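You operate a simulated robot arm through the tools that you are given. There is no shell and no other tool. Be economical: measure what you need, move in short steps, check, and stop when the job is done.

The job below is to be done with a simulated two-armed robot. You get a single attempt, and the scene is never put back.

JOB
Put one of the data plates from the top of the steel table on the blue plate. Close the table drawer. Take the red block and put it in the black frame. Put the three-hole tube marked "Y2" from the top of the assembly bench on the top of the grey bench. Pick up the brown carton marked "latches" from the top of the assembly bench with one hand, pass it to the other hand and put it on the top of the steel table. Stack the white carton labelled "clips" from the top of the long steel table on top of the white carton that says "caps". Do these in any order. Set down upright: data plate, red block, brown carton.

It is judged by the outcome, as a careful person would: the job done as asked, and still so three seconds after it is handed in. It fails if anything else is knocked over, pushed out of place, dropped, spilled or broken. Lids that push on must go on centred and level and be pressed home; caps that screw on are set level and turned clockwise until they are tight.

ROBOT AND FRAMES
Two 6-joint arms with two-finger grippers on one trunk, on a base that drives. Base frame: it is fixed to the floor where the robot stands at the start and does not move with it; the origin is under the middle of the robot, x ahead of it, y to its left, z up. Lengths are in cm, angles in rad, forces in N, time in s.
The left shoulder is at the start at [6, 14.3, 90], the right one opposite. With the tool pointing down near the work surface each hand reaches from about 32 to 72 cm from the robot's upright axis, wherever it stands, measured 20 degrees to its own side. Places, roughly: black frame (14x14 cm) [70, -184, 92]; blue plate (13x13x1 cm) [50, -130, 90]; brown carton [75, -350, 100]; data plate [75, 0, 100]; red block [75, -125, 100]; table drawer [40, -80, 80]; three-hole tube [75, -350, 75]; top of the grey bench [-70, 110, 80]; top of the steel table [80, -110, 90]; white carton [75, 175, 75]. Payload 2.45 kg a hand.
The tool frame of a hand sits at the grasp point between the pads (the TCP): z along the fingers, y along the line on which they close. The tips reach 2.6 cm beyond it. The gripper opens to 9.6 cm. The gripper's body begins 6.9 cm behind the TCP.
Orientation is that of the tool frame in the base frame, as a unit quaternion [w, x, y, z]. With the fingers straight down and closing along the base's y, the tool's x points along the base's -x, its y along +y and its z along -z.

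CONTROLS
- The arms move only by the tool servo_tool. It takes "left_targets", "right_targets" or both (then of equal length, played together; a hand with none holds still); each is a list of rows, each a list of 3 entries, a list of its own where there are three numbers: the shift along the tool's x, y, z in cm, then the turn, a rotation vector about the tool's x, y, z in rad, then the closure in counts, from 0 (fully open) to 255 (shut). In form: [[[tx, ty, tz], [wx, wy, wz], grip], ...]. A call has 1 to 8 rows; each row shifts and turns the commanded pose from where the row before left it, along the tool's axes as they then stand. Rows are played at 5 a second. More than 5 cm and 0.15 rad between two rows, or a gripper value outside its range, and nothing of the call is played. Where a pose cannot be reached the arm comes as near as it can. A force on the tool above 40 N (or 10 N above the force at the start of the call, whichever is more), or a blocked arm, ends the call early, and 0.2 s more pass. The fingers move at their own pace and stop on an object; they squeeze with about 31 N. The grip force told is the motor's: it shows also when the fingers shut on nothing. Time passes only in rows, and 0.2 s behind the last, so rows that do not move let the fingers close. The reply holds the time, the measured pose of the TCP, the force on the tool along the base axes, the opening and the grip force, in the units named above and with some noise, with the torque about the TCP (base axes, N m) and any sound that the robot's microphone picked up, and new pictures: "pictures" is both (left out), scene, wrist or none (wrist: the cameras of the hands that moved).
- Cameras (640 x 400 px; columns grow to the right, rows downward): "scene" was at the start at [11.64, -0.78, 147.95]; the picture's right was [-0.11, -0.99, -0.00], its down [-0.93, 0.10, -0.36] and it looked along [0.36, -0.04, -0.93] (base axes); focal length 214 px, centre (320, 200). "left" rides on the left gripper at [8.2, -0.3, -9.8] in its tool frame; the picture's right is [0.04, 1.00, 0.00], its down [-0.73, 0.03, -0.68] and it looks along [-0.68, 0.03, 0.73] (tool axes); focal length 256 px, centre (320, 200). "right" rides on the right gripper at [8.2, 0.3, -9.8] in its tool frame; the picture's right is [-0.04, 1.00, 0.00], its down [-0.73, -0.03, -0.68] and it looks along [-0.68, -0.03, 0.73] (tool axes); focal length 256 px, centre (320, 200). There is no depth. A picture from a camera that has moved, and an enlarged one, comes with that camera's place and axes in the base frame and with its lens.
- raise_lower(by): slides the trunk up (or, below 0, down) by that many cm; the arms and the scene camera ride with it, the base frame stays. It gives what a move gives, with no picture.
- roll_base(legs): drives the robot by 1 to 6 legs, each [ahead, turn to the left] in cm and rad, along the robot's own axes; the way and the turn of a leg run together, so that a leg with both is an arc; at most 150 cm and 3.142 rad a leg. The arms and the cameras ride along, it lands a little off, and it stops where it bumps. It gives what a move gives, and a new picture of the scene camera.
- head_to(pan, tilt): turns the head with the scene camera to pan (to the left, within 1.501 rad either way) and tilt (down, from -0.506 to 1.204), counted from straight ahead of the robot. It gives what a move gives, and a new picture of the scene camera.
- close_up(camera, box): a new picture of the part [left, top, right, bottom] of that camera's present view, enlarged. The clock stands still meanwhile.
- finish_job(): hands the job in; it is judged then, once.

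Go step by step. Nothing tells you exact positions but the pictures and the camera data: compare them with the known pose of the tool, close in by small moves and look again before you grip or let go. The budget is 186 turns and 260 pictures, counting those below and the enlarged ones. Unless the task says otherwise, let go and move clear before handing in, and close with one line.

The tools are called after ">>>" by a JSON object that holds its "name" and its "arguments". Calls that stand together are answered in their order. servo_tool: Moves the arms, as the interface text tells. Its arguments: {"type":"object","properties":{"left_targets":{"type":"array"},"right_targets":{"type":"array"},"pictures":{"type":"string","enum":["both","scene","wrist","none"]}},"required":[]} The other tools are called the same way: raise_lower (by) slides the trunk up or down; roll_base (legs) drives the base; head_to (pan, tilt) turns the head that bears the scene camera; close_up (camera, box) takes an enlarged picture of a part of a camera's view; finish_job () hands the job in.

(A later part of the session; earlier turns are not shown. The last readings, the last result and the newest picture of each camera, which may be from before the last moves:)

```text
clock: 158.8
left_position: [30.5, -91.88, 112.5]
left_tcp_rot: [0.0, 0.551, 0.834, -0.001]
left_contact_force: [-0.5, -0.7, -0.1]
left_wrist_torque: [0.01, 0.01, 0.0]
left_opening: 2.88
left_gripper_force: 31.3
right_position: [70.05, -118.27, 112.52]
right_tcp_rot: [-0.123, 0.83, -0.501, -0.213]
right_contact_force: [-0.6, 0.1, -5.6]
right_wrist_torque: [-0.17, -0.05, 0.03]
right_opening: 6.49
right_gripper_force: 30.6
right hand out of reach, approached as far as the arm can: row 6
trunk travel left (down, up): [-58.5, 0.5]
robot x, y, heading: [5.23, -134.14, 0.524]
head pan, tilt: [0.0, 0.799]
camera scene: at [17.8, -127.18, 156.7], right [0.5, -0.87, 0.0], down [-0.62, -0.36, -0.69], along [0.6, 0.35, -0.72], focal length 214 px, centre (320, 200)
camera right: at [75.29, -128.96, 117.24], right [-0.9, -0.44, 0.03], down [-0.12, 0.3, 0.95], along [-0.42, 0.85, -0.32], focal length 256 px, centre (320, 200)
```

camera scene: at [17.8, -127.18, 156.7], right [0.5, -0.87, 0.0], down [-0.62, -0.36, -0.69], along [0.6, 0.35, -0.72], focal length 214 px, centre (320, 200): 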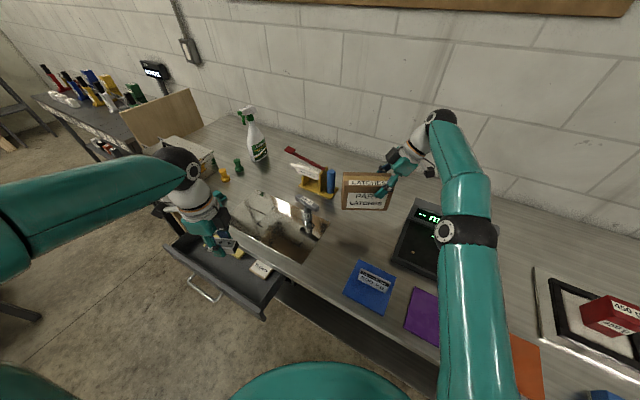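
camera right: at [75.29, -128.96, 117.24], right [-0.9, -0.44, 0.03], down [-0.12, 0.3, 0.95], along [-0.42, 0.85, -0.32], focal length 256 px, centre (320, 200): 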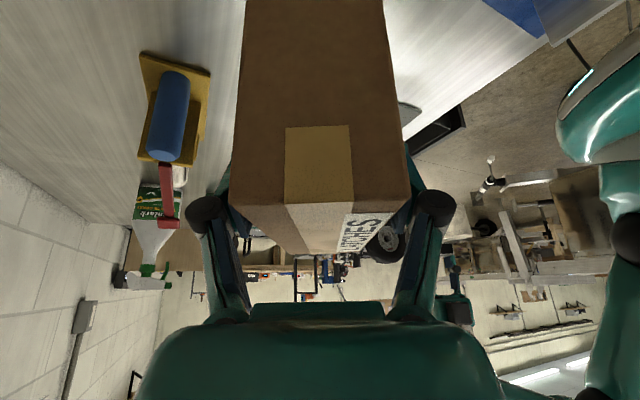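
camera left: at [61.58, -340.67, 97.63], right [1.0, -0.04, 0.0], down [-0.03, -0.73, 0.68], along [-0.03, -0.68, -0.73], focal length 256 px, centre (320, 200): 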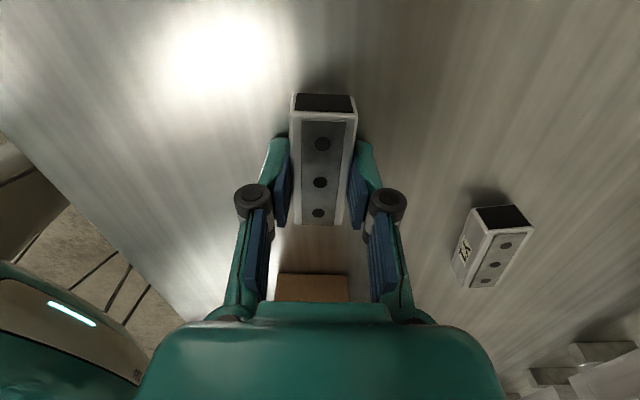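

Lower the carton vertically (tool is tilted, so combining x and z).

>>> {"name": "servo_tool", "arguments": {"right_targets": [[[1.68, 0, 3.07], [0, 0, 0], 255], [[1.68, 0, 3.07], [0, 0, 0], 255], [[1.44, 0, 2.63], [0, 0, 0], 255], [[0, 0, 0], [0, 0, 0], 255]], "pictures": "both"}}

```text
clock: 159.8
left_position: [30.41, -92.03, 112.69]
left_tcp_rot: [0.001, 0.551, 0.834, 0.001]
left_contact_force: [0.3, 0.1, 0.3]
left_wrist_torque: [0.0, 0.0, -0.02]
left_opening: 2.89
left_gripper_force: 31.1
right_position: [70.08, -118.29, 102.74]
right_tcp_rot: [-0.127, 0.829, -0.501, -0.212]
right_contact_force: [-0.2, -0.5, -4.1]
right_wrist_torque: [-0.14, -0.11, 0.03]
right_opening: 6.45
right_gripper_force: 31.0
trunk travel left (down, up): [-58.5, 0.5]
robot x, y, heading: [5.25, -134.02, 0.523]
head pan, tilt: [0.0, 0.799]
camera scene: at [17.51, -127.31, 156.72], right [0.5, -0.87, 0.0], down [-0.62, -0.36, -0.7], along [0.6, 0.35, -0.72], focal length 214 px, centre (320, 200)
camera right: at [75.2, -128.98, 107.5], right [-0.9, -0.43, 0.02], down [-0.12, 0.3, 0.95], along [-0.42, 0.85, -0.32], focal length 256 px, centre (320, 200)
```

scene: 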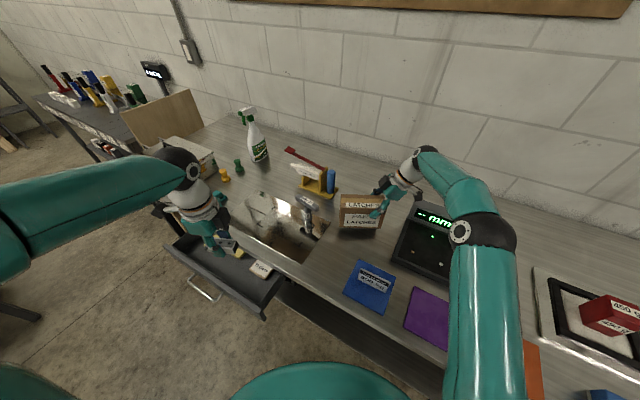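
right: 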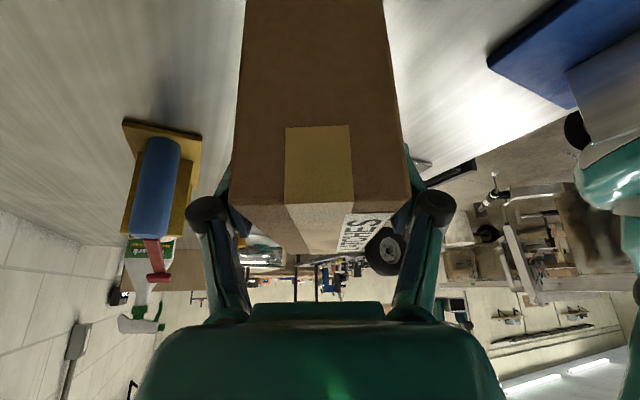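

>>> {"name": "close_up", "arguments": {"camera": "scene", "box": [320, 130, 500, 290]}}

```text
2.50 times, centred on (410, 210) of scene
camera zoom: at [17.51, -127.31, 156.72], right [0.5, -0.87, 0.0], down [-0.62, -0.36, -0.7], along [0.6, 0.35, -0.72], focal length 536 px, centre (95, 175)
```

zoom: 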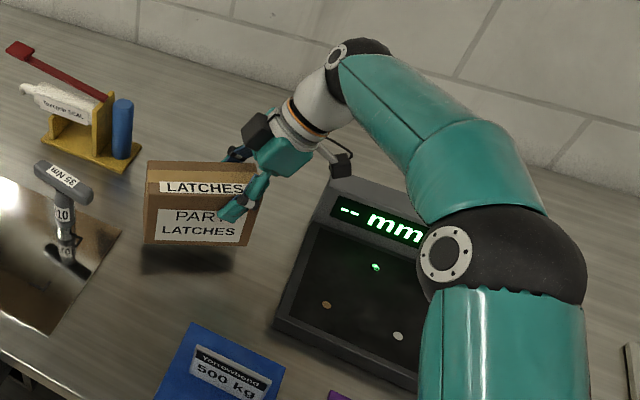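

The wrist camera would come close to the gauge's display. I'll raise slightly and rotate the carton parallel to the table, so the hand clears the display.

>>> {"name": "servo_tool", "arguments": {"right_targets": [[[-0.96, 0, -1.76], [0, 0, 0], 255], [[0, 0, 0], [0.0622, 0, 0.114], 255], [[0, 0, 0], [0.0622, 0, 0.114], 255], [[0, 0, 0], [0.0622, 0, 0.114], 255], [[0, 0, 0], [0.0622, 0, 0.114], 255], [[-0.9, 0.8, 0.5], [0, 0, 0], 255]], "pictures": "both"}}

>>> {"name": "close_up", "arguments": {"camera": "scene", "box": [320, 130, 500, 290]}}

```text
clock: 161.2
left_position: [30.45, -92.01, 112.66]
left_tcp_rot: [0.001, 0.551, 0.834, 0.0]
left_contact_force: [0.9, 1.1, -0.2]
left_wrist_torque: [0.01, 0.0, -0.01]
left_opening: 2.93
left_gripper_force: 30.7
right_position: [69.13, -117.39, 104.84]
right_tcp_rot: [0.176, -0.673, 0.697, 0.172]
right_contact_force: [-0.3, 0.3, -4.7]
right_wrist_torque: [-0.18, 0.02, -0.01]
right_opening: 6.48
right_gripper_force: 30.7
trunk travel left (down, up): [-58.5, 0.5]
robot x, y, heading: [4.85, -134.02, 0.519]
head pan, tilt: [0.0, 0.799]
camera scene: at [17.56, -127.25, 156.71], right [0.5, -0.87, 0.0], down [-0.62, -0.36, -0.7], along [0.6, 0.35, -0.72], focal length 214 px, centre (320, 200)
camera right: at [68.44, -129.25, 109.57], right [-1.0, 0.07, 0.02], down [0.04, 0.32, 0.95], along [0.06, 0.94, -0.32], focal length 256 px, centre (320, 200)
```

scene: 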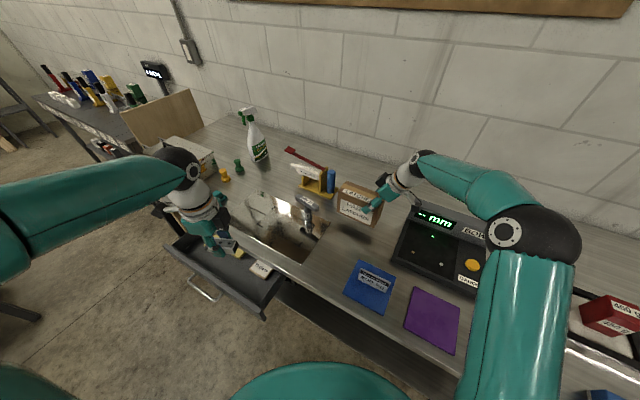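
right: 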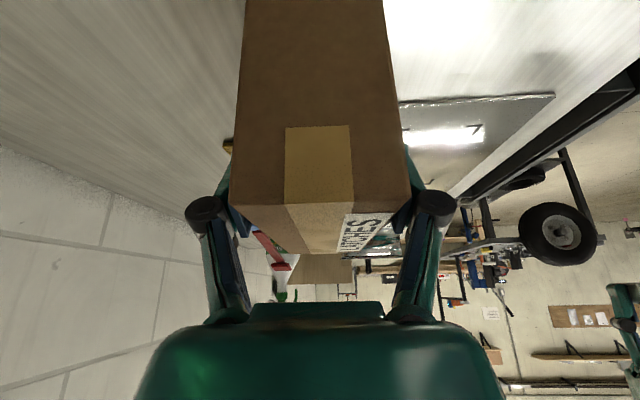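

```text
2.50 times, centred on (410, 210) of scene
camera zoom: at [17.56, -127.25, 156.71], right [0.5, -0.87, 0.0], down [-0.62, -0.36, -0.7], along [0.6, 0.35, -0.72], focal length 536 px, centre (95, 175)
```

zoom: 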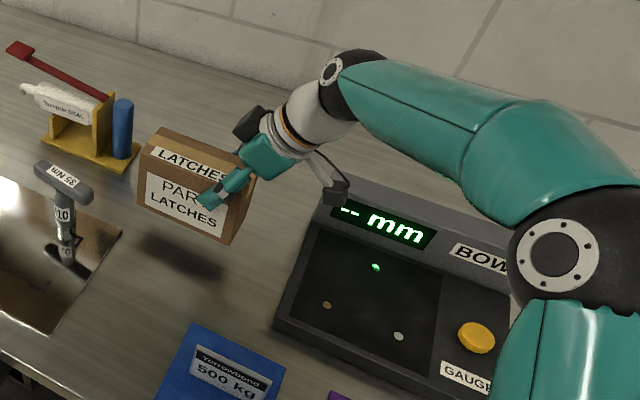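

Clear of the display now. Lower in steps.

>>> {"name": "servo_tool", "arguments": {"right_targets": [[[0.96, 0, 1.76], [0, 0, 0], 255], [[0.96, 0, 1.76], [0, 0, 0], 255], [[0, 0, 0], [0, 0, 0], 255]], "pictures": "none"}}

>>> {"name": "servo_tool", "arguments": {"right_targets": [[[0.34, 0, 0.61], [0, 0, 0], 255], [[0, 0, 0], [0, 0, 0], 255]], "pictures": "none"}}

>>> {"name": "servo_tool", "arguments": {"right_targets": [[[0.24, 0, 0.44], [0, 0, 0], 255], [[0, 0, 0], [0, 0, 0], 255]], "pictures": "scene"}}

```text
clock: 162.0
left_position: [30.51, -91.97, 112.7]
left_tcp_rot: [0.001, 0.551, 0.834, 0.001]
left_contact_force: [0.8, 0.5, -0.5]
left_wrist_torque: [0.0, -0.01, 0.0]
left_opening: 2.92
left_gripper_force: 30.7
right_position: [69.28, -117.24, 100.78]
right_tcp_rot: [0.177, -0.673, 0.698, 0.171]
right_contact_force: [-0.5, 0.6, -3.5]
right_wrist_torque: [-0.18, 0.05, -0.01]
right_opening: 6.45
right_gripper_force: 31.1
trunk travel left (down, up): [-58.5, 0.5]
robot x, y, heading: [5.04, -134.35, 0.522]
head pan, tilt: [0.0, 0.799]
```

```text
clock: 162.6
left_position: [30.38, -91.98, 112.77]
left_tcp_rot: [0.001, 0.552, 0.834, 0.0]
left_contact_force: [0.7, 0.7, -0.7]
left_wrist_torque: [0.01, 0.03, -0.01]
left_opening: 2.92
left_gripper_force: 31.6
right_position: [69.29, -117.32, 100.14]
right_tcp_rot: [0.176, -0.674, 0.697, 0.171]
right_contact_force: [0.1, 0.5, -4.9]
right_wrist_torque: [-0.17, 0.01, -0.01]
right_opening: 6.48
right_gripper_force: 30.4
trunk travel left (down, up): [-58.5, 0.5]
robot x, y, heading: [5.3, -134.17, 0.523]
head pan, tilt: [0.0, 0.799]
```

```text
clock: 163.2
left_position: [30.5, -92.05, 112.63]
left_tcp_rot: [0.001, 0.552, 0.834, 0.0]
left_contact_force: [0.9, 0.0, -0.3]
left_wrist_torque: [-0.01, 0.01, -0.02]
left_opening: 2.87
left_gripper_force: 30.9
right_position: [69.34, -117.4, 99.59]
right_tcp_rot: [0.176, -0.674, 0.697, 0.172]
right_contact_force: [0.2, 0.4, -4.4]
right_wrist_torque: [-0.16, 0.01, -0.02]
right_opening: 6.46
right_gripper_force: 30.9
trunk travel left (down, up): [-58.5, 0.5]
robot x, y, heading: [5.46, -134.03, 0.525]
head pan, tilt: [0.0, 0.799]
camera scene: at [17.55, -127.3, 156.72], right [0.5, -0.87, 0.0], down [-0.62, -0.36, -0.7], along [0.6, 0.35, -0.72], focal length 214 px, centre (320, 200)
```

scene: 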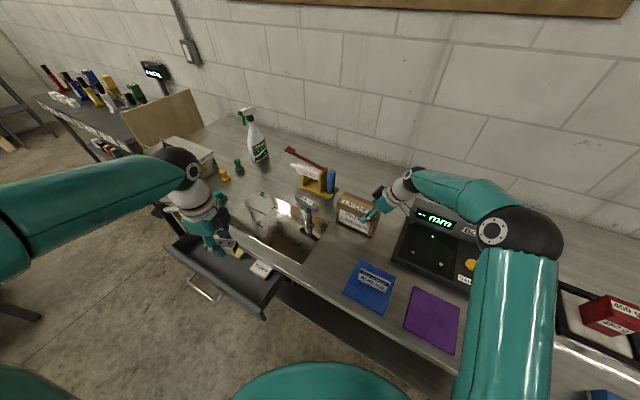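

>>> {"name": "servo_tool", "arguments": {"right_targets": [[[0.2, 0, 0.35], [0, 0, 0], 255], [[0, 0, 0], [0, 0, 0], 255]], "pictures": "none"}}

>>> {"name": "servo_tool", "arguments": {"right_targets": [[[0.14, 0, 0.26], [0, 0, 0], 255], [[0, 0, 0], [0, 0, 0], 255]], "pictures": "none"}}

>>> {"name": "servo_tool", "arguments": {"right_targets": [[[0.14, 0, 0.26], [0, 0, 0], 255], [[0, 0, 0], [0, 0, 0], 255]], "pictures": "none"}}

```text
clock: 163.8
left_position: [30.43, -91.95, 112.62]
left_tcp_rot: [0.001, 0.551, 0.834, 0.001]
left_contact_force: [-0.5, 0.5, -0.5]
left_wrist_torque: [0.0, 0.0, -0.04]
left_opening: 2.9
left_gripper_force: 30.6
right_position: [69.38, -117.43, 99.3]
right_tcp_rot: [0.177, -0.673, 0.697, 0.172]
right_contact_force: [-0.7, 0.1, -3.7]
right_wrist_torque: [-0.18, 0.0, -0.02]
right_opening: 6.48
right_gripper_force: 31.7
trunk travel left (down, up): [-58.5, 0.5]
robot x, y, heading: [5.29, -134.47, 0.52]
head pan, tilt: [0.0, 0.799]
```

```text
clock: 164.4
left_position: [30.37, -92.16, 112.7]
left_tcp_rot: [0.001, 0.552, 0.834, 0.0]
left_contact_force: [0.2, -0.5, -0.9]
left_wrist_torque: [0.02, 0.05, -0.01]
left_opening: 2.87
left_gripper_force: 30.9
right_position: [69.37, -117.37, 99.07]
right_tcp_rot: [0.178, -0.673, 0.698, 0.171]
right_contact_force: [0.9, -0.1, 3.9]
right_wrist_torque: [0.76, 0.19, -0.06]
right_opening: 6.47
right_gripper_force: 31.4
trunk travel left (down, up): [-58.5, 0.5]
robot x, y, heading: [5.46, -134.07, 0.522]
head pan, tilt: [0.0, 0.799]
```

```text
clock: 165.0
left_position: [30.28, -92.15, 112.71]
left_tcp_rot: [0.002, 0.551, 0.834, 0.001]
left_contact_force: [0.2, 0.1, -0.9]
left_wrist_torque: [-0.02, -0.02, 0.01]
left_opening: 2.88
left_gripper_force: 30.9
right_position: [69.39, -117.43, 98.95]
right_tcp_rot: [0.18, -0.672, 0.697, 0.17]
right_contact_force: [6.8, 0.3, 20.4]
right_wrist_torque: [-0.06, 0.11, -0.18]
right_opening: 6.47
right_gripper_force: 31.0
trunk travel left (down, up): [-58.5, 0.5]
robot x, y, heading: [5.36, -134.3, 0.52]
head pan, tilt: [0.0, 0.799]
```

Carton touches down. Relieve a little, release, and withdraw along the fingers' axis.

>>> {"name": "servo_tool", "arguments": {"right_targets": [[[-0.12, 0, -0.22], [0, 0, 0], 255], [[0, 0, 0], [0, 0, 0], 70], [[0, 0, 0], [0, 0, 0], 0], [[0, 0, 0], [0, 0, 0], 0], [[0, 0, -2], [0, 0, 0], 0], [[0, 0, -4], [0, 0, 0], 0], [[0, 0, -4], [0, 0, 0], 0], [[-2, 0, -4], [0, 0, 0], 0]], "pictures": "both"}}

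```text
clock: 166.8
left_position: [30.31, -91.99, 112.72]
left_tcp_rot: [0.0, 0.551, 0.834, 0.0]
left_contact_force: [-0.5, 0.2, -1.4]
left_wrist_torque: [0.0, -0.03, -0.01]
left_opening: 2.89
left_gripper_force: 31.2
right_position: [69.03, -122.36, 112.25]
right_tcp_rot: [0.177, -0.674, 0.697, 0.172]
right_contact_force: [-0.1, -0.2, 0.3]
right_wrist_torque: [-0.02, -0.02, -0.04]
right_opening: 9.62
right_gripper_force: 0.0
trunk travel left (down, up): [-58.5, 0.5]
robot x, y, heading: [5.08, -134.16, 0.52]
head pan, tilt: [0.0, 0.799]
camera scene: at [17.41, -127.3, 156.72], right [0.5, -0.87, 0.0], down [-0.62, -0.36, -0.7], along [0.6, 0.35, -0.72], focal length 214 px, centre (320, 200)
camera right: at [68.21, -134.24, 116.99], right [-1.0, 0.07, 0.02], down [0.04, 0.32, 0.95], along [0.06, 0.94, -0.32], focal length 256 px, centre (320, 200)
```

scene: 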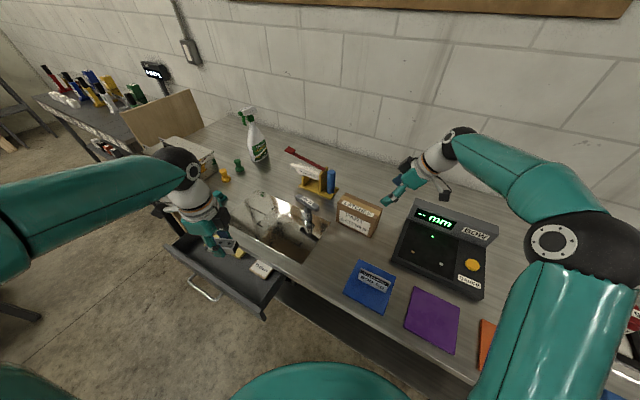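
right: 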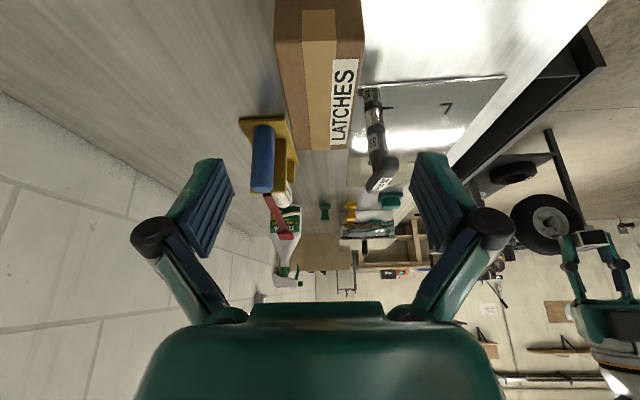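

Carton is standing on the steel table. Now the drawer: retract the right hand, back the robot off and turn to bring the right hand in front of the drawer.

>>> {"name": "servo_tool", "arguments": {"right_targets": [[[0, 4, -1], [0, 0.125, 0], 0], [[0, 4, -1], [0, 0.125, 0], 0], [[0, 4, 0], [0, 0.125, 0], 0], [[0, 4, 0], [0, 0.125, 0], 0], [[0, 4, 0], [0, 0, 0.14], 0], [[0, 0, 0], [0, 0, 0.14], 0], [[0, 0, 0], [0, 0, 0.14], 0], [[0, 0, 0], [0, 0, 0.14], 0]], "pictures": "none"}}

>>> {"name": "roll_base", "arguments": {"legs": [[-22, 0], [0, 0.45], [13, 0]]}}

```text
clock: 168.6
left_position: [30.37, -92.1, 112.62]
left_tcp_rot: [0.001, 0.551, 0.834, 0.0]
left_contact_force: [-0.2, 0.2, -0.9]
left_wrist_torque: [-0.03, -0.04, 0.0]
left_opening: 2.9
left_gripper_force: 30.7
right_position: [49.1, -122.47, 113.85]
right_tcp_rot: [-0.002, -0.468, 0.884, -0.001]
right_contact_force: [0.4, -0.2, -0.2]
right_wrist_torque: [-0.04, -0.01, -0.03]
right_opening: 9.6
right_gripper_force: 0.2
trunk travel left (down, up): [-58.5, 0.5]
robot x, y, heading: [5.2, -134.19, 0.525]
head pan, tilt: [0.0, 0.799]
```

```text
clock: 172.6
left_position: [-2.09, -85.4, 112.67]
left_tcp_rot: [0.002, 0.354, 0.935, 0.0]
left_contact_force: [0.5, -0.2, -1.1]
left_wrist_torque: [-0.01, -0.01, 0.03]
left_opening: 2.89
left_gripper_force: 31.0
right_position: [27.98, -104.81, 113.97]
right_tcp_rot: [-0.003, -0.653, 0.758, -0.002]
right_contact_force: [0.0, 0.7, 0.1]
right_wrist_torque: [-0.03, -0.03, 0.01]
right_opening: 9.6
right_gripper_force: 0.2
trunk travel left (down, up): [-58.5, 0.5]
robot x, y, heading: [-5.94, -134.86, 0.966]
head pan, tilt: [0.0, 0.799]
camera scene: at [2.19, -123.32, 156.72], right [0.82, -0.57, 0.0], down [-0.41, -0.59, -0.7], along [0.4, 0.57, -0.72], focal length 214 px, centre (320, 200)
```

scene: 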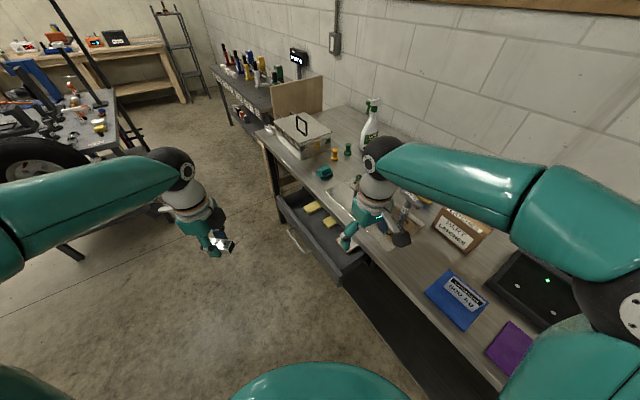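

Rotate the right hand to neutral yaw, close it, and move in front of the drawer face at y≈-92.

>>> {"name": "servo_tool", "arguments": {"right_targets": [[[0, 0, 0], [0, 0, 0.15], 255], [[0, 0, 0], [0, 0, 0.15], 255], [[0, 0, 0], [0, 0, 0.15], 255], [[0, 0, 0], [0, 0, 0.15], 255], [[0, 0, 0], [0, 0, 0.15], 255], [[0, 0, 0], [0, 0, 0.15], 255], [[0, 0, 0], [0, 0, 0.15], 255], [[0, 0, 0], [0, 0, 0.15], 255]], "pictures": "none"}}

>>> {"name": "servo_tool", "arguments": {"right_targets": [[[0, 0, 0], [0, 0, 0.15], 255], [[0, 0, 0], [0, 0, 0.07], 255], [[3, 3.2, 2], [0, 0, 0], 255], [[3, 3.2, 2], [0, 0, 0], 255], [[3, 3.2, 2], [0, 0, 0], 255], [[3, 3.2, 2], [0, 0, 0], 255], [[0, 0, 4], [0, -0.15, 0], 255], [[0, 0, 4], [0, -0.15, 0], 255]], "pictures": "both"}}

```text
clock: 174.4
left_position: [-1.94, -85.58, 112.75]
left_tcp_rot: [0.002, 0.354, 0.935, 0.0]
left_contact_force: [1.0, -0.8, -0.6]
left_wrist_torque: [-0.02, -0.01, 0.02]
left_opening: 2.87
left_gripper_force: 31.1
right_position: [27.96, -105.03, 114.05]
right_tcp_rot: [-0.001, -0.109, 0.994, -0.002]
right_contact_force: [0.2, -0.9, 0.5]
right_wrist_torque: [0.04, -0.01, 0.01]
right_opening: 0.01
right_gripper_force: 28.6
trunk travel left (down, up): [-58.5, 0.5]
robot x, y, heading: [-5.88, -135.06, 0.956]
head pan, tilt: [0.0, 0.799]
```

```text
clock: 176.2
left_position: [-1.96, -85.5, 112.6]
left_tcp_rot: [0.001, 0.353, 0.936, 0.001]
left_contact_force: [0.4, 0.6, -0.5]
left_wrist_torque: [-0.03, -0.01, 0.0]
left_opening: 2.9
left_gripper_force: 31.5
right_position: [16.84, -92.14, 98.17]
right_tcp_rot: [0.15, 0.002, 0.989, 0.0]
right_contact_force: [0.1, 0.5, 0.3]
right_wrist_torque: [-0.04, 0.0, -0.02]
right_opening: 0.01
right_gripper_force: 29.0
trunk travel left (down, up): [-58.5, 0.5]
robot x, y, heading: [-5.99, -135.02, 0.962]
head pan, tilt: [0.0, 0.799]
camera scene: at [2.3, -123.36, 156.73], right [0.82, -0.57, 0.0], down [-0.41, -0.59, -0.7], along [0.4, 0.57, -0.72], focal length 214 px, centre (320, 200)
camera right: at [6.07, -91.89, 105.16], right [0.04, 1.0, 0.01], down [0.5, -0.03, 0.87], along [0.86, -0.03, -0.5], focal length 256 px, centre (320, 200)
```

scene: 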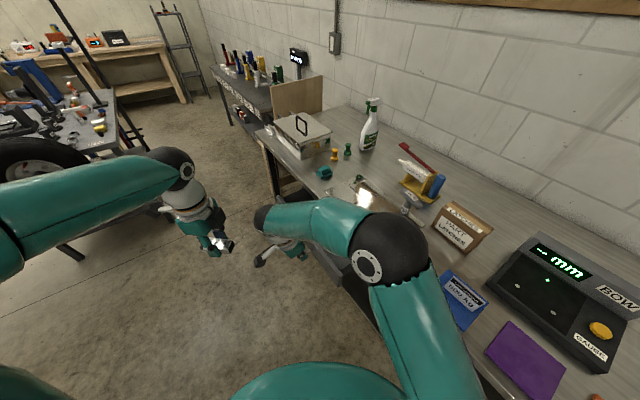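
right: 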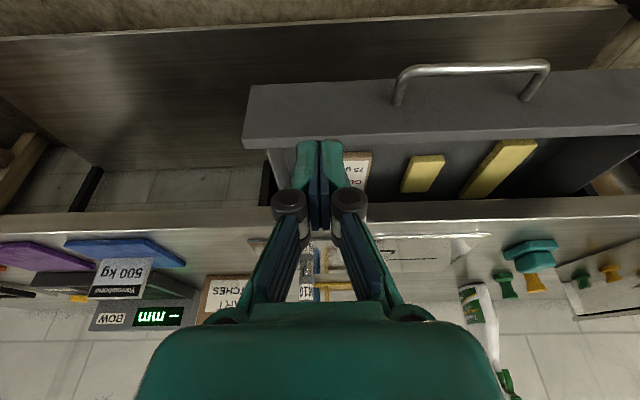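

Drawer face seen at x≈27, z 76–85, right end y≈-101. Lower the closed fingers in front of it.

>>> {"name": "servo_tool", "arguments": {"right_targets": [[[1.18, 0, 3.82], [0, 0, 0], 255], [[1.18, 0, 3.82], [0, 0, 0], 255], [[1.18, 0, 3.82], [0, 0, 0], 255], [[1.18, 0, 3.82], [0, 0, 0], 255]], "pictures": "wrist"}}

```text
clock: 177.2
left_position: [-1.9, -85.38, 112.88]
left_tcp_rot: [0.001, 0.354, 0.935, 0.001]
left_contact_force: [0.8, -0.1, -0.2]
left_wrist_torque: [0.0, -0.03, -0.01]
left_opening: 2.9
left_gripper_force: 30.6
right_position: [17.75, -91.63, 82.43]
right_tcp_rot: [0.146, 0.012, 0.989, 0.003]
right_contact_force: [-0.3, 0.1, -0.5]
right_wrist_torque: [-0.01, 0.0, -0.04]
right_opening: 0.0
right_gripper_force: 28.0
trunk travel left (down, up): [-58.5, 0.5]
robot x, y, heading: [-5.77, -135.35, 0.963]
head pan, tilt: [0.0, 0.799]
camera right: at [6.99, -91.3, 89.45], right [0.06, 1.0, 0.02], down [0.5, -0.05, 0.86], along [0.86, -0.04, -0.51], focal length 256 px, centre (320, 200)
```

right: 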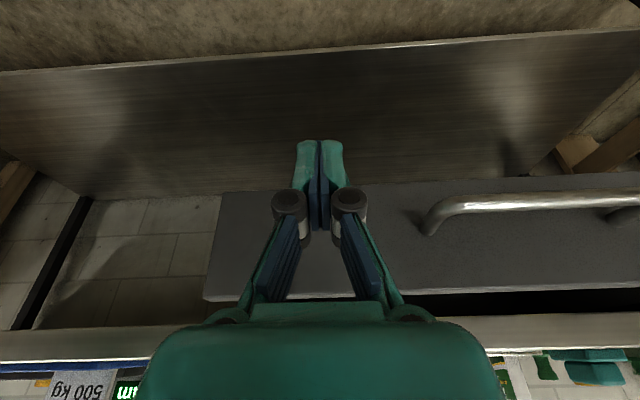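

Push forward.

>>> {"name": "servo_tool", "arguments": {"right_targets": [[[-2.87, 0, 0.89], [0, 0, 0], 255], [[-2.87, 0, 0.89], [0, 0, 0], 255], [[-1.9, 0, 0.6], [0, 0, 0], 255], [[-1.9, 0, 0.6], [0, 0, 0], 255], [[-1.9, 0, 0.6], [0, 0, 0], 255]], "pictures": "wrist"}}

```text
clock: 178.4
left_position: [-1.84, -85.53, 112.65]
left_tcp_rot: [0.0, 0.354, 0.935, 0.001]
left_contact_force: [-0.1, 0.5, 0.2]
left_wrist_torque: [0.01, 0.01, 0.02]
left_opening: 2.9
left_gripper_force: 31.0
right_position: [28.67, -92.4, 81.88]
right_tcp_rot: [0.15, -0.001, 0.989, -0.002]
right_contact_force: [0.6, 0.0, -0.2]
right_wrist_torque: [-0.01, -0.02, -0.02]
right_opening: 0.02
right_gripper_force: 28.4
trunk travel left (down, up): [-58.5, 0.5]
robot x, y, heading: [-5.68, -134.95, 0.966]
head pan, tilt: [0.0, 0.799]
camera right: at [17.84, -91.98, 88.86], right [0.04, 1.0, 0.01], down [0.5, -0.03, 0.87], along [0.86, -0.03, -0.5], focal length 256 px, centre (320, 200)
```

right: 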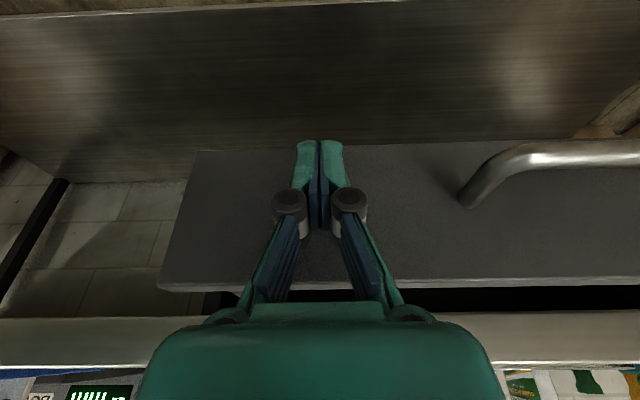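

>>> {"name": "servo_tool", "arguments": {"right_targets": [[[-1.9, 0, 0.6], [0, 0, 0], 255], [[-1.9, 0, 0.6], [0, 0, 0], 255]], "pictures": "wrist"}}

```text
clock: 179.0
left_position: [-1.91, -85.44, 112.75]
left_tcp_rot: [0.001, 0.353, 0.936, 0.001]
left_contact_force: [0.8, -0.1, -0.6]
left_wrist_torque: [0.02, 0.0, 0.02]
left_opening: 2.89
left_gripper_force: 31.2
right_position: [32.6, -92.22, 81.83]
right_tcp_rot: [0.15, 0.0, 0.989, -0.002]
right_contact_force: [-0.3, 0.9, -0.1]
right_wrist_torque: [0.0, 0.0, -0.03]
right_opening: 0.01
right_gripper_force: 28.5
trunk travel left (down, up): [-58.5, 0.5]
robot x, y, heading: [-5.87, -135.19, 0.963]
head pan, tilt: [0.0, 0.799]
camera right: at [21.84, -91.91, 88.85], right [0.04, 1.0, 0.01], down [0.5, -0.03, 0.87], along [0.86, -0.03, -0.5], focal length 256 px, centre (320, 200)
```

right: 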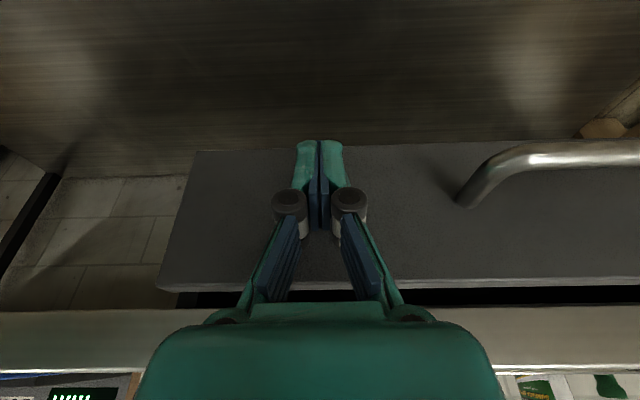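

>>> {"name": "servo_tool", "arguments": {"right_targets": [[[-1.43, 0, 0.44], [0, 0, 0], 255], [[-0.95, 0, 0.3], [0, 0, 0], 255], [[0, 0, 0], [0, 0, 0], 255]], "pictures": "wrist"}}

```text
clock: 179.8
left_position: [-1.97, -85.48, 112.69]
left_tcp_rot: [0.002, 0.353, 0.935, 0.0]
left_contact_force: [-0.5, 0.5, -0.4]
left_wrist_torque: [-0.03, 0.0, -0.01]
left_opening: 2.88
left_gripper_force: 30.8
right_position: [35.12, -92.25, 81.87]
right_tcp_rot: [0.149, 0.0, 0.989, -0.002]
right_contact_force: [0.2, 0.7, -0.2]
right_wrist_torque: [0.01, -0.03, 0.0]
right_opening: 0.0
right_gripper_force: 28.8
trunk travel left (down, up): [-58.5, 0.5]
robot x, y, heading: [-5.72, -135.16, 0.964]
head pan, tilt: [0.0, 0.799]
camera right: at [24.4, -91.96, 88.86], right [0.04, 1.0, 0.01], down [0.5, -0.03, 0.87], along [0.86, -0.03, -0.5], focal length 256 px, centre (320, 200)
```

right: 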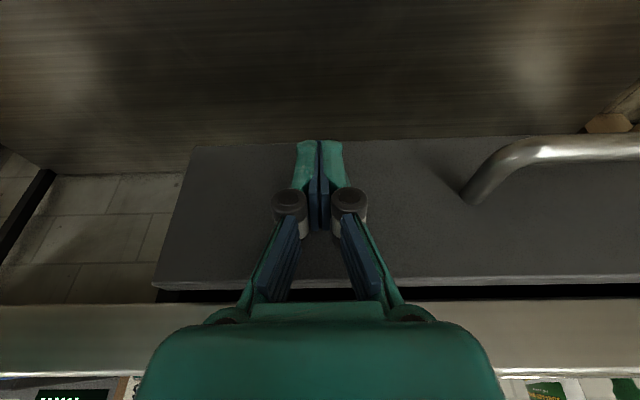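

>>> {"name": "servo_tool", "arguments": {"right_targets": [[[-1.43, 0, 0.44], [0, 0, 0], 255], [[-1.43, 0, 0.44], [0, 0, 0], 255], [[0, 0, 0], [0, 0, 0], 255]], "pictures": "wrist"}}

```text
clock: 180.7
left_position: [-1.96, -85.53, 112.8]
left_tcp_rot: [0.001, 0.354, 0.935, 0.001]
left_contact_force: [0.0, 0.0, -0.6]
left_wrist_torque: [0.03, 0.06, 0.0]
left_opening: 2.91
left_gripper_force: 31.1
right_position: [37.4, -92.29, 81.85]
right_tcp_rot: [0.144, -0.003, 0.99, -0.003]
right_contact_force: [-12.3, -0.4, 4.8]
right_wrist_torque: [-0.02, 0.19, -0.01]
right_opening: 0.62
right_gripper_force: 28.3
trunk travel left (down, up): [-58.5, 0.5]
robot x, y, heading: [-5.69, -134.98, 0.965]
head pan, tilt: [0.0, 0.799]
stopped in row 3 (right hand): the force on the tool passed its limit at 40 N (the readings are from after the stop); the commanded pose is now the measured one
camera right: at [26.65, -91.97, 88.92], right [0.03, 1.0, 0.01], down [0.51, -0.02, 0.86], along [0.86, -0.02, -0.51], focal length 256 px, centre (320, 200)
```

right: 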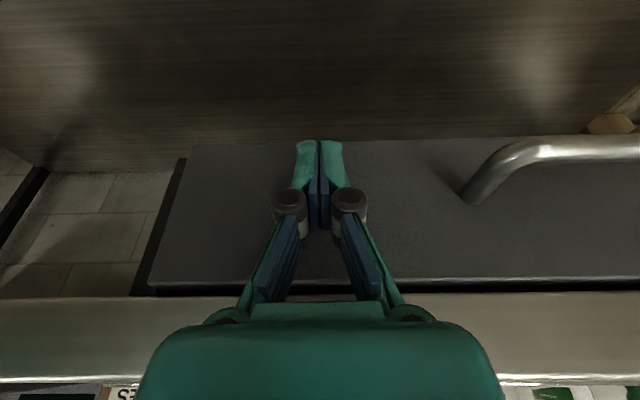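

The drawer appears to have hit its stop. Back off and inspect.

>>> {"name": "servo_tool", "arguments": {"right_targets": [[[2.87, 0, -0.89], [0, 0, 0], 255], [[2.87, 0, -0.89], [0, 0, 0], 255], [[3.8, 0, -1.2], [0, 0, 0], 255], [[3.8, 0, -1.2], [0, 0, 0], 255]], "pictures": "wrist"}}

>>> {"name": "close_up", "arguments": {"camera": "right", "box": [180, 60, 460, 240]}}

```text
clock: 181.7
left_position: [-2.0, -85.52, 112.78]
left_tcp_rot: [0.001, 0.354, 0.935, 0.0]
left_contact_force: [0.0, -0.3, -0.3]
left_wrist_torque: [-0.03, -0.03, 0.05]
left_opening: 2.9
left_gripper_force: 31.7
right_position: [23.58, -92.26, 82.07]
right_tcp_rot: [0.146, -0.003, 0.989, -0.003]
right_contact_force: [-0.8, 0.1, 0.7]
right_wrist_torque: [0.03, 0.01, -0.02]
right_opening: 0.01
right_gripper_force: 28.6
trunk travel left (down, up): [-58.5, 0.5]
robot x, y, heading: [-5.88, -135.09, 0.967]
head pan, tilt: [0.0, 0.799]
camera right: at [12.8, -92.05, 89.13], right [0.03, 1.0, 0.01], down [0.51, -0.02, 0.86], along [0.86, -0.03, -0.51], focal length 256 px, centre (320, 200)
```

right: 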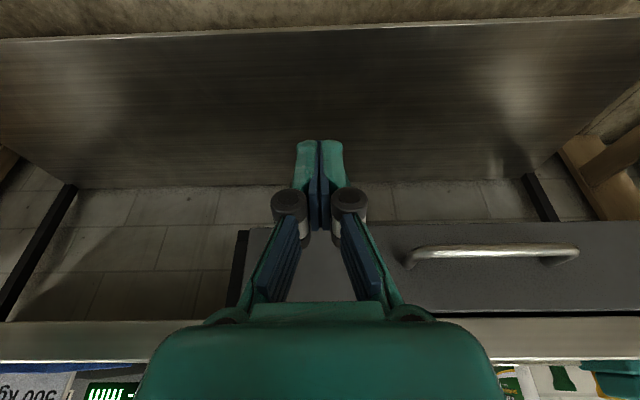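

```text
2.22 times, centred on (320, 150) of right
camera zoom: at [12.8, -92.05, 89.13], right [0.03, 1.0, 0.01], down [0.51, -0.02, 0.86], along [0.86, -0.03, -0.51], focal length 569 px, centre (320, 311)
```

zoom: 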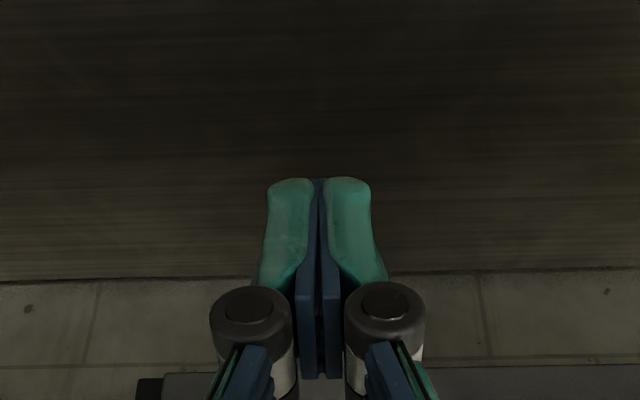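

Drawer is shut against its stop. Raise the right hand and drive toward the grey bench.

>>> {"name": "servo_tool", "arguments": {"right_targets": [[[-1.18, 0, -3.82], [0, 0, 0], 255], [[-1.18, 0, -3.82], [0, 0, 0], 200], [[-1.18, 0, -3.82], [0, 0, 0], 100], [[-1.18, 0, -3.82], [0, 0, 0], 0], [[-1.18, 0, -3.82], [0, 0, 0], 0], [[-1.18, 0, -3.82], [0, 0, 0], 0], [[-1.18, 0, -3.82], [0, 0.15, 0], 0], [[0, 0, 0], [0, 0.15, 0], 0]], "pictures": "none"}}

>>> {"name": "roll_base", "arguments": {"legs": [[-12, 0], [0, 0.6], [80, 0], [0, 0.45]]}}

```text
clock: 183.5
left_position: [-1.98, -85.53, 112.66]
left_tcp_rot: [0.0, 0.353, 0.936, 0.001]
left_contact_force: [-0.2, 0.0, -0.4]
left_wrist_torque: [0.01, 0.02, -0.02]
left_opening: 2.89
left_gripper_force: 30.8
right_position: [23.94, -92.16, 109.81]
right_tcp_rot: [-0.005, -0.003, 1.0, -0.003]
right_contact_force: [-0.9, -0.3, 0.3]
right_wrist_torque: [0.03, 0.02, 0.0]
right_opening: 9.61
right_gripper_force: 0.0
trunk travel left (down, up): [-58.5, 0.5]
robot x, y, heading: [-5.5, -134.82, 0.965]
head pan, tilt: [0.0, 0.799]
```

```text
clock: 192.1
left_position: [-53.09, -35.32, 112.69]
left_tcp_rot: [0.0, -0.162, 0.987, 0.001]
left_contact_force: [1.2, 0.5, -0.3]
left_wrist_torque: [-0.01, 0.0, -0.03]
left_opening: 2.93
left_gripper_force: 31.3
right_position: [-34.5, -16.34, 109.81]
right_tcp_rot: [-0.002, -0.503, 0.864, -0.003]
right_contact_force: [0.7, -0.1, 0.2]
right_wrist_torque: [0.01, 0.06, 0.0]
right_opening: 9.59
right_gripper_force: 0.0
trunk travel left (down, up): [-58.5, 0.5]
robot x, y, heading: [-10.7, -62.73, 2.015]
head pan, tilt: [0.0, 0.799]
camera scene: at [-16.63, -50.04, 156.72], right [0.9, 0.43, 0.0], down [0.31, -0.65, -0.7], along [-0.3, 0.63, -0.72], focal length 214 px, centre (320, 200)
```

scene: 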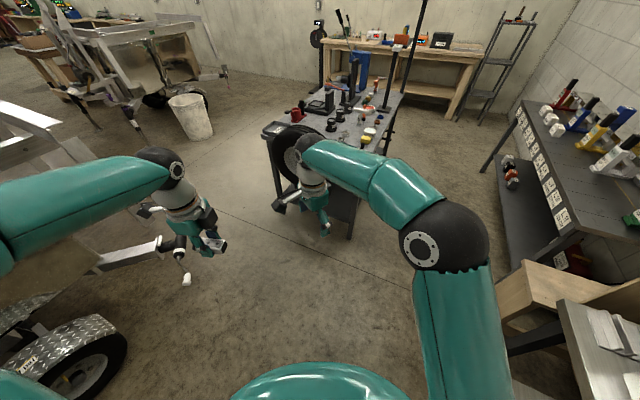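

>>> {"name": "close_up", "arguments": {"camera": "scene", "box": [250, 60, 430, 190]}}

```text
3.08 times, centred on (340, 125) of scene
camera zoom: at [-16.63, -50.04, 156.72], right [0.9, 0.43, 0.0], down [0.31, -0.65, -0.7], along [-0.3, 0.63, -0.72], focal length 660 px, centre (258, 431)
```

zoom: 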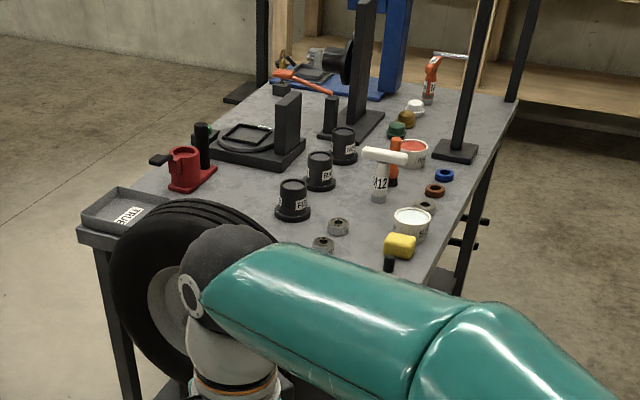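

I'll move the right hand aside and approach a bit, looking down at the bench corner.

>>> {"name": "servo_tool", "arguments": {"right_targets": [[[-2.04, -3.38, 0], [0, 0, 0], 0], [[-2.04, -3.38, 0], [0, 0, 0], 0], [[-2.04, -3.38, 0], [0, 0, 0], 0], [[-2.04, -3.38, 0], [0, 0, 0], 0], [[-2.04, -3.38, 0], [0, 0, 0], 0]], "pictures": "none"}}

>>> {"name": "roll_base", "arguments": {"legs": [[0, -0.35], [32, 0]]}}

```text
clock: 193.3
left_position: [-52.8, -35.47, 112.93]
left_tcp_rot: [0.0, -0.162, 0.987, 0.0]
left_contact_force: [0.2, -0.8, -1.3]
left_wrist_torque: [0.02, 0.04, -0.01]
left_opening: 2.89
left_gripper_force: 30.9
right_position: [-14.73, -15.77, 110.09]
right_tcp_rot: [-0.003, -0.504, 0.864, -0.004]
right_contact_force: [0.6, 0.6, 0.3]
right_wrist_torque: [0.0, -0.02, -0.01]
right_opening: 9.62
right_gripper_force: 0.0
trunk travel left (down, up): [-58.5, 0.5]
robot x, y, heading: [-10.3, -62.51, 2.016]
head pan, tilt: [0.0, 0.799]
```

```text
clock: 196.7
left_position: [-43.94, 9.84, 112.67]
left_tcp_rot: [0.001, 0.013, 1.0, 0.001]
left_contact_force: [-0.6, 0.7, -0.5]
left_wrist_torque: [-0.02, -0.01, -0.01]
left_opening: 2.88
left_gripper_force: 30.2
right_position: [-1.27, 15.12, 110.03]
right_tcp_rot: [-0.004, -0.345, 0.939, -0.004]
right_contact_force: [-0.4, -0.2, 0.0]
right_wrist_torque: [-0.03, 0.04, 0.01]
right_opening: 9.6
right_gripper_force: 0.1
trunk travel left (down, up): [-58.5, 0.5]
robot x, y, heading: [-13.5, -30.25, 1.661]
head pan, tilt: [0.0, 0.799]
camera scene: at [-14.69, -16.46, 156.71], right [1.0, 0.09, 0.0], down [0.06, -0.71, -0.7], along [-0.06, 0.69, -0.72], focal length 214 px, centre (320, 200)
```

scene: 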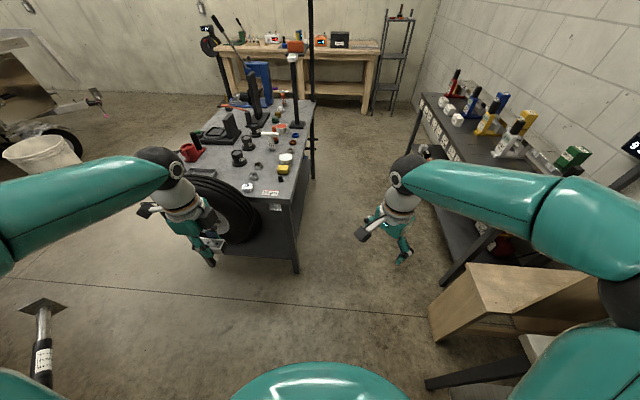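

>>> {"name": "close_up", "arguments": {"camera": "scene", "box": [170, 90, 330, 210]}}

```text
3.33 times, centred on (250, 150) of scene
camera zoom: at [-14.69, -16.46, 156.71], right [1.0, 0.09, 0.0], down [0.06, -0.71, -0.7], along [-0.06, 0.69, -0.72], focal length 715 px, centre (553, 367)
```

zoom: 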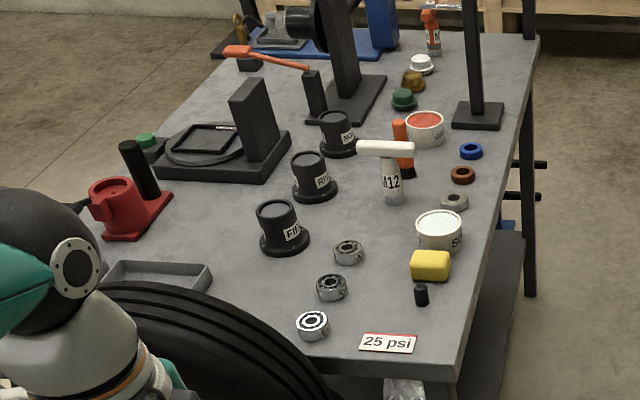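

Free spot at the near right corner of the grey bench, around (-41,65). Drive forward so the left hand can reach it.

>>> {"name": "roll_base", "arguments": {"legs": [[36, 0]]}}

>>> {"name": "close_up", "arguments": {"camera": "left", "box": [0, 0, 640, 400]}}

```text
clock: 199.0
left_position: [-47.44, 45.79, 112.85]
left_tcp_rot: [0.001, 0.011, 1.0, 0.0]
left_contact_force: [-0.3, 0.3, -0.6]
left_wrist_torque: [-0.04, -0.04, 0.01]
left_opening: 2.9
left_gripper_force: 31.2
right_position: [-4.74, 51.26, 110.06]
right_tcp_rot: [-0.003, -0.346, 0.938, -0.005]
right_contact_force: [-0.1, 0.2, -0.4]
right_wrist_torque: [0.0, -0.01, 0.0]
right_opening: 9.6
right_gripper_force: 0.0
trunk travel left (down, up): [-58.5, 0.5]
robot x, y, heading: [-17.0, 5.45, 1.663]
head pan, tilt: [0.0, 0.799]
camera scene: at [-18.06, 19.73, 156.71], right [1.0, 0.09, 0.0], down [0.07, -0.71, -0.7], along [-0.07, 0.69, -0.72], focal length 214 px, centre (320, 200)
```

scene: 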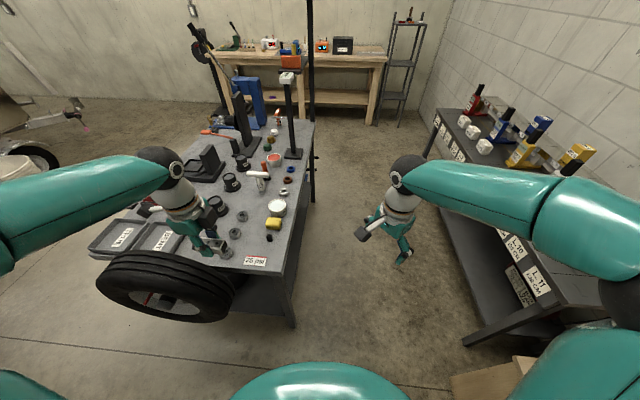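

```text
1.00 times, centred on (320, 200) of left (not enlarged: the box is as wide or as high as the picture)
camera zoom: at [-55.57, 45.79, 122.63], right [-0.02, 1.0, 0.0], down [0.73, 0.01, 0.68], along [0.68, 0.01, -0.73], focal length 256 px, centre (320, 200)
```

zoom: 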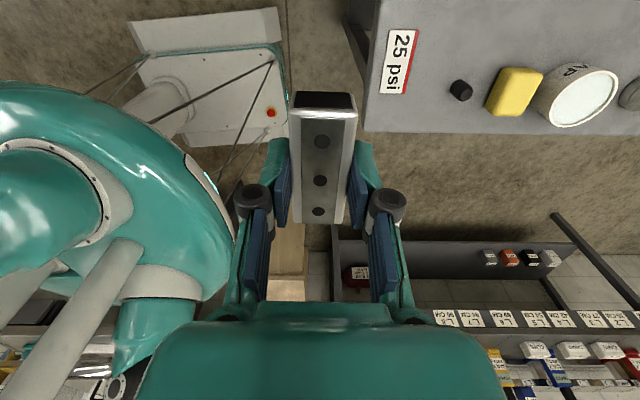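

I'll move over the clear corner spot between the label and the small black cap, aiming at (-40.5,60.2).

>>> {"name": "servo_tool", "arguments": {"left_targets": [[[-1.7, 3.6, 0], [0, 0, 0], 255], [[-1.7, 3.6, 0], [0, 0, 0], 255], [[-1.7, 3.6, 0], [0, 0, 0], 255], [[-1.7, 3.6, 0], [0, 0, 0], 255], [[0, 0, 4], [0, 0, 0], 255], [[0, 0, 4], [0, 0, 0], 255], [[0, 0, 4], [0, 0, 0], 255]], "pictures": "wrist"}}

```text
clock: 200.6
left_position: [-40.32, 59.91, 100.93]
left_tcp_rot: [0.001, 0.012, 1.0, 0.001]
left_contact_force: [0.3, 0.4, -0.7]
left_wrist_torque: [0.01, -0.04, -0.01]
left_opening: 2.88
left_gripper_force: 31.1
right_position: [-4.72, 51.38, 110.24]
right_tcp_rot: [-0.002, -0.346, 0.938, -0.005]
right_contact_force: [0.3, 0.2, -1.1]
right_wrist_torque: [-0.02, -0.02, 0.02]
right_opening: 9.61
right_gripper_force: 0.1
trunk travel left (down, up): [-58.5, 0.5]
robot x, y, heading: [-17.04, 5.63, 1.666]
head pan, tilt: [0.0, 0.799]
camera left: at [-48.35, 59.83, 110.66], right [-0.02, 1.0, 0.0], down [0.73, 0.01, 0.68], along [0.68, 0.01, -0.73], focal length 256 px, centre (320, 200)
```

left: 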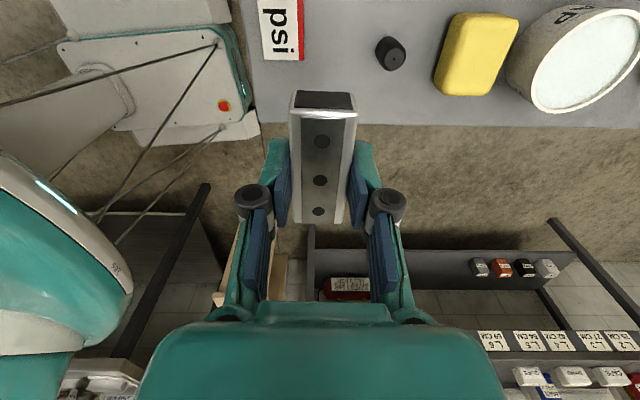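

Edge is at x≈-36; shift 1.2 cm inward and lower.

>>> {"name": "servo_tool", "arguments": {"left_targets": [[[1.2, 0.2, 3], [0, 0, 0], 255], [[0, 0, 3], [0, 0, 0], 255], [[0, 0, 2.5], [0, 0, 0], 255], [[0, 0, 0], [0, 0, 0], 255]], "pictures": "wrist"}}

```text
clock: 201.6
left_position: [-41.33, 60.33, 92.42]
left_tcp_rot: [0.0, 0.012, 1.0, 0.001]
left_contact_force: [0.1, 0.2, -0.8]
left_wrist_torque: [0.02, 0.01, -0.07]
left_opening: 2.87
left_gripper_force: 30.7
right_position: [-4.67, 51.14, 110.2]
right_tcp_rot: [-0.002, -0.345, 0.938, -0.004]
right_contact_force: [-0.2, -0.1, -1.1]
right_wrist_torque: [0.01, 0.04, 0.02]
right_opening: 9.61
right_gripper_force: 0.1
trunk travel left (down, up): [-58.5, 0.5]
robot x, y, heading: [-17.04, 5.73, 1.665]
head pan, tilt: [0.0, 0.799]
camera left: at [-49.56, 60.18, 102.24], right [-0.02, 1.0, 0.0], down [0.73, 0.01, 0.68], along [0.68, 0.01, -0.73], focal length 256 px, centre (320, 200)
```

left: 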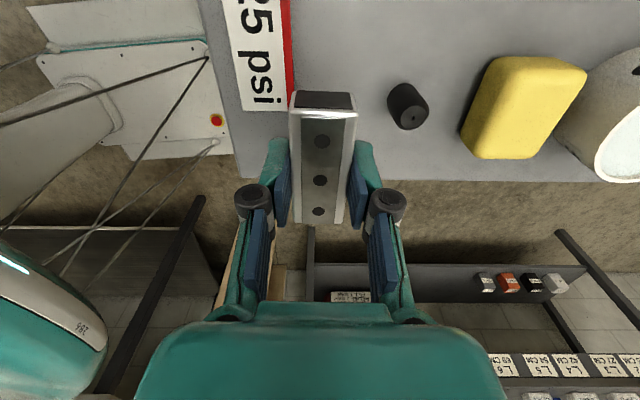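

>>> {"name": "servo_tool", "arguments": {"left_targets": [[[0.6, 0, 1.5], [0, 0, 0], 255], [[0, 0, 0.5], [0, 0, 0], 255], [[0, 0, 0], [0, 0, 0], 255]], "pictures": "none"}}

>>> {"name": "servo_tool", "arguments": {"left_targets": [[[0, 0, 0.4], [0, 0, 0], 255], [[0, 0, 0], [0, 0, 0], 255]], "pictures": "none"}}

>>> {"name": "servo_tool", "arguments": {"left_targets": [[[0, 0, 0.4], [0, 0, 0], 255], [[0, 0, 0], [0, 0, 0], 255]], "pictures": "wrist"}}

```text
clock: 202.4
left_position: [-41.94, 60.38, 90.33]
left_tcp_rot: [0.001, 0.011, 1.0, 0.002]
left_contact_force: [-0.3, -0.3, -1.0]
left_wrist_torque: [0.02, 0.01, 0.02]
left_opening: 2.91
left_gripper_force: 31.1
right_position: [-4.73, 51.21, 110.24]
right_tcp_rot: [-0.002, -0.346, 0.938, -0.004]
right_contact_force: [-0.5, 0.3, 0.6]
right_wrist_torque: [0.02, -0.03, 0.0]
right_opening: 9.59
right_gripper_force: 0.0
trunk travel left (down, up): [-58.5, 0.5]
robot x, y, heading: [-16.55, 5.66, 1.665]
head pan, tilt: [0.0, 0.799]
```

```text
clock: 203.0
left_position: [-42.09, 60.35, 89.88]
left_tcp_rot: [0.001, 0.011, 1.0, 0.001]
left_contact_force: [-0.6, 0.5, -0.4]
left_wrist_torque: [0.02, 0.02, 0.03]
left_opening: 2.88
left_gripper_force: 30.8
right_position: [-4.75, 51.25, 110.15]
right_tcp_rot: [-0.003, -0.346, 0.938, -0.004]
right_contact_force: [-0.3, 0.7, 0.4]
right_wrist_torque: [-0.03, -0.02, 0.06]
right_opening: 9.59
right_gripper_force: 0.0
trunk travel left (down, up): [-58.5, 0.5]
robot x, y, heading: [-16.78, 5.91, 1.666]
head pan, tilt: [0.0, 0.799]
```

```text
clock: 203.6
left_position: [-42.01, 60.41, 89.48]
left_tcp_rot: [0.001, 0.01, 1.0, 0.001]
left_contact_force: [0.2, 0.1, -0.6]
left_wrist_torque: [0.0, 0.0, 0.01]
left_opening: 2.89
left_gripper_force: 31.3
right_position: [-4.68, 51.2, 110.24]
right_tcp_rot: [-0.003, -0.346, 0.938, -0.004]
right_contact_force: [0.4, 0.4, 0.7]
right_wrist_torque: [0.03, 0.0, 0.0]
right_opening: 9.6
right_gripper_force: 0.1
trunk travel left (down, up): [-58.5, 0.5]
robot x, y, heading: [-16.76, 5.65, 1.664]
head pan, tilt: [0.0, 0.799]
camera left: at [-50.17, 60.25, 99.39], right [-0.02, 1.0, 0.0], down [0.73, 0.01, 0.68], along [0.68, 0.01, -0.73], focal length 256 px, centre (320, 200)
```

left: 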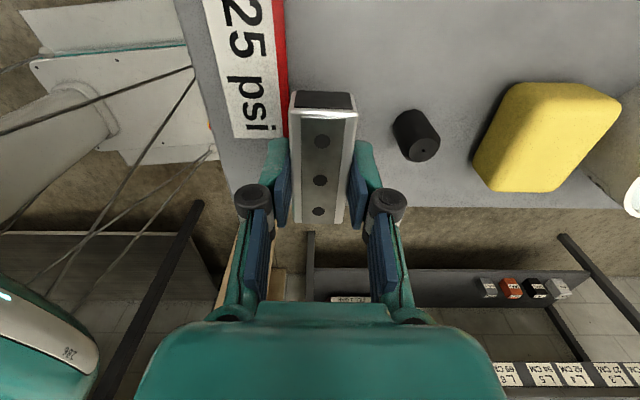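

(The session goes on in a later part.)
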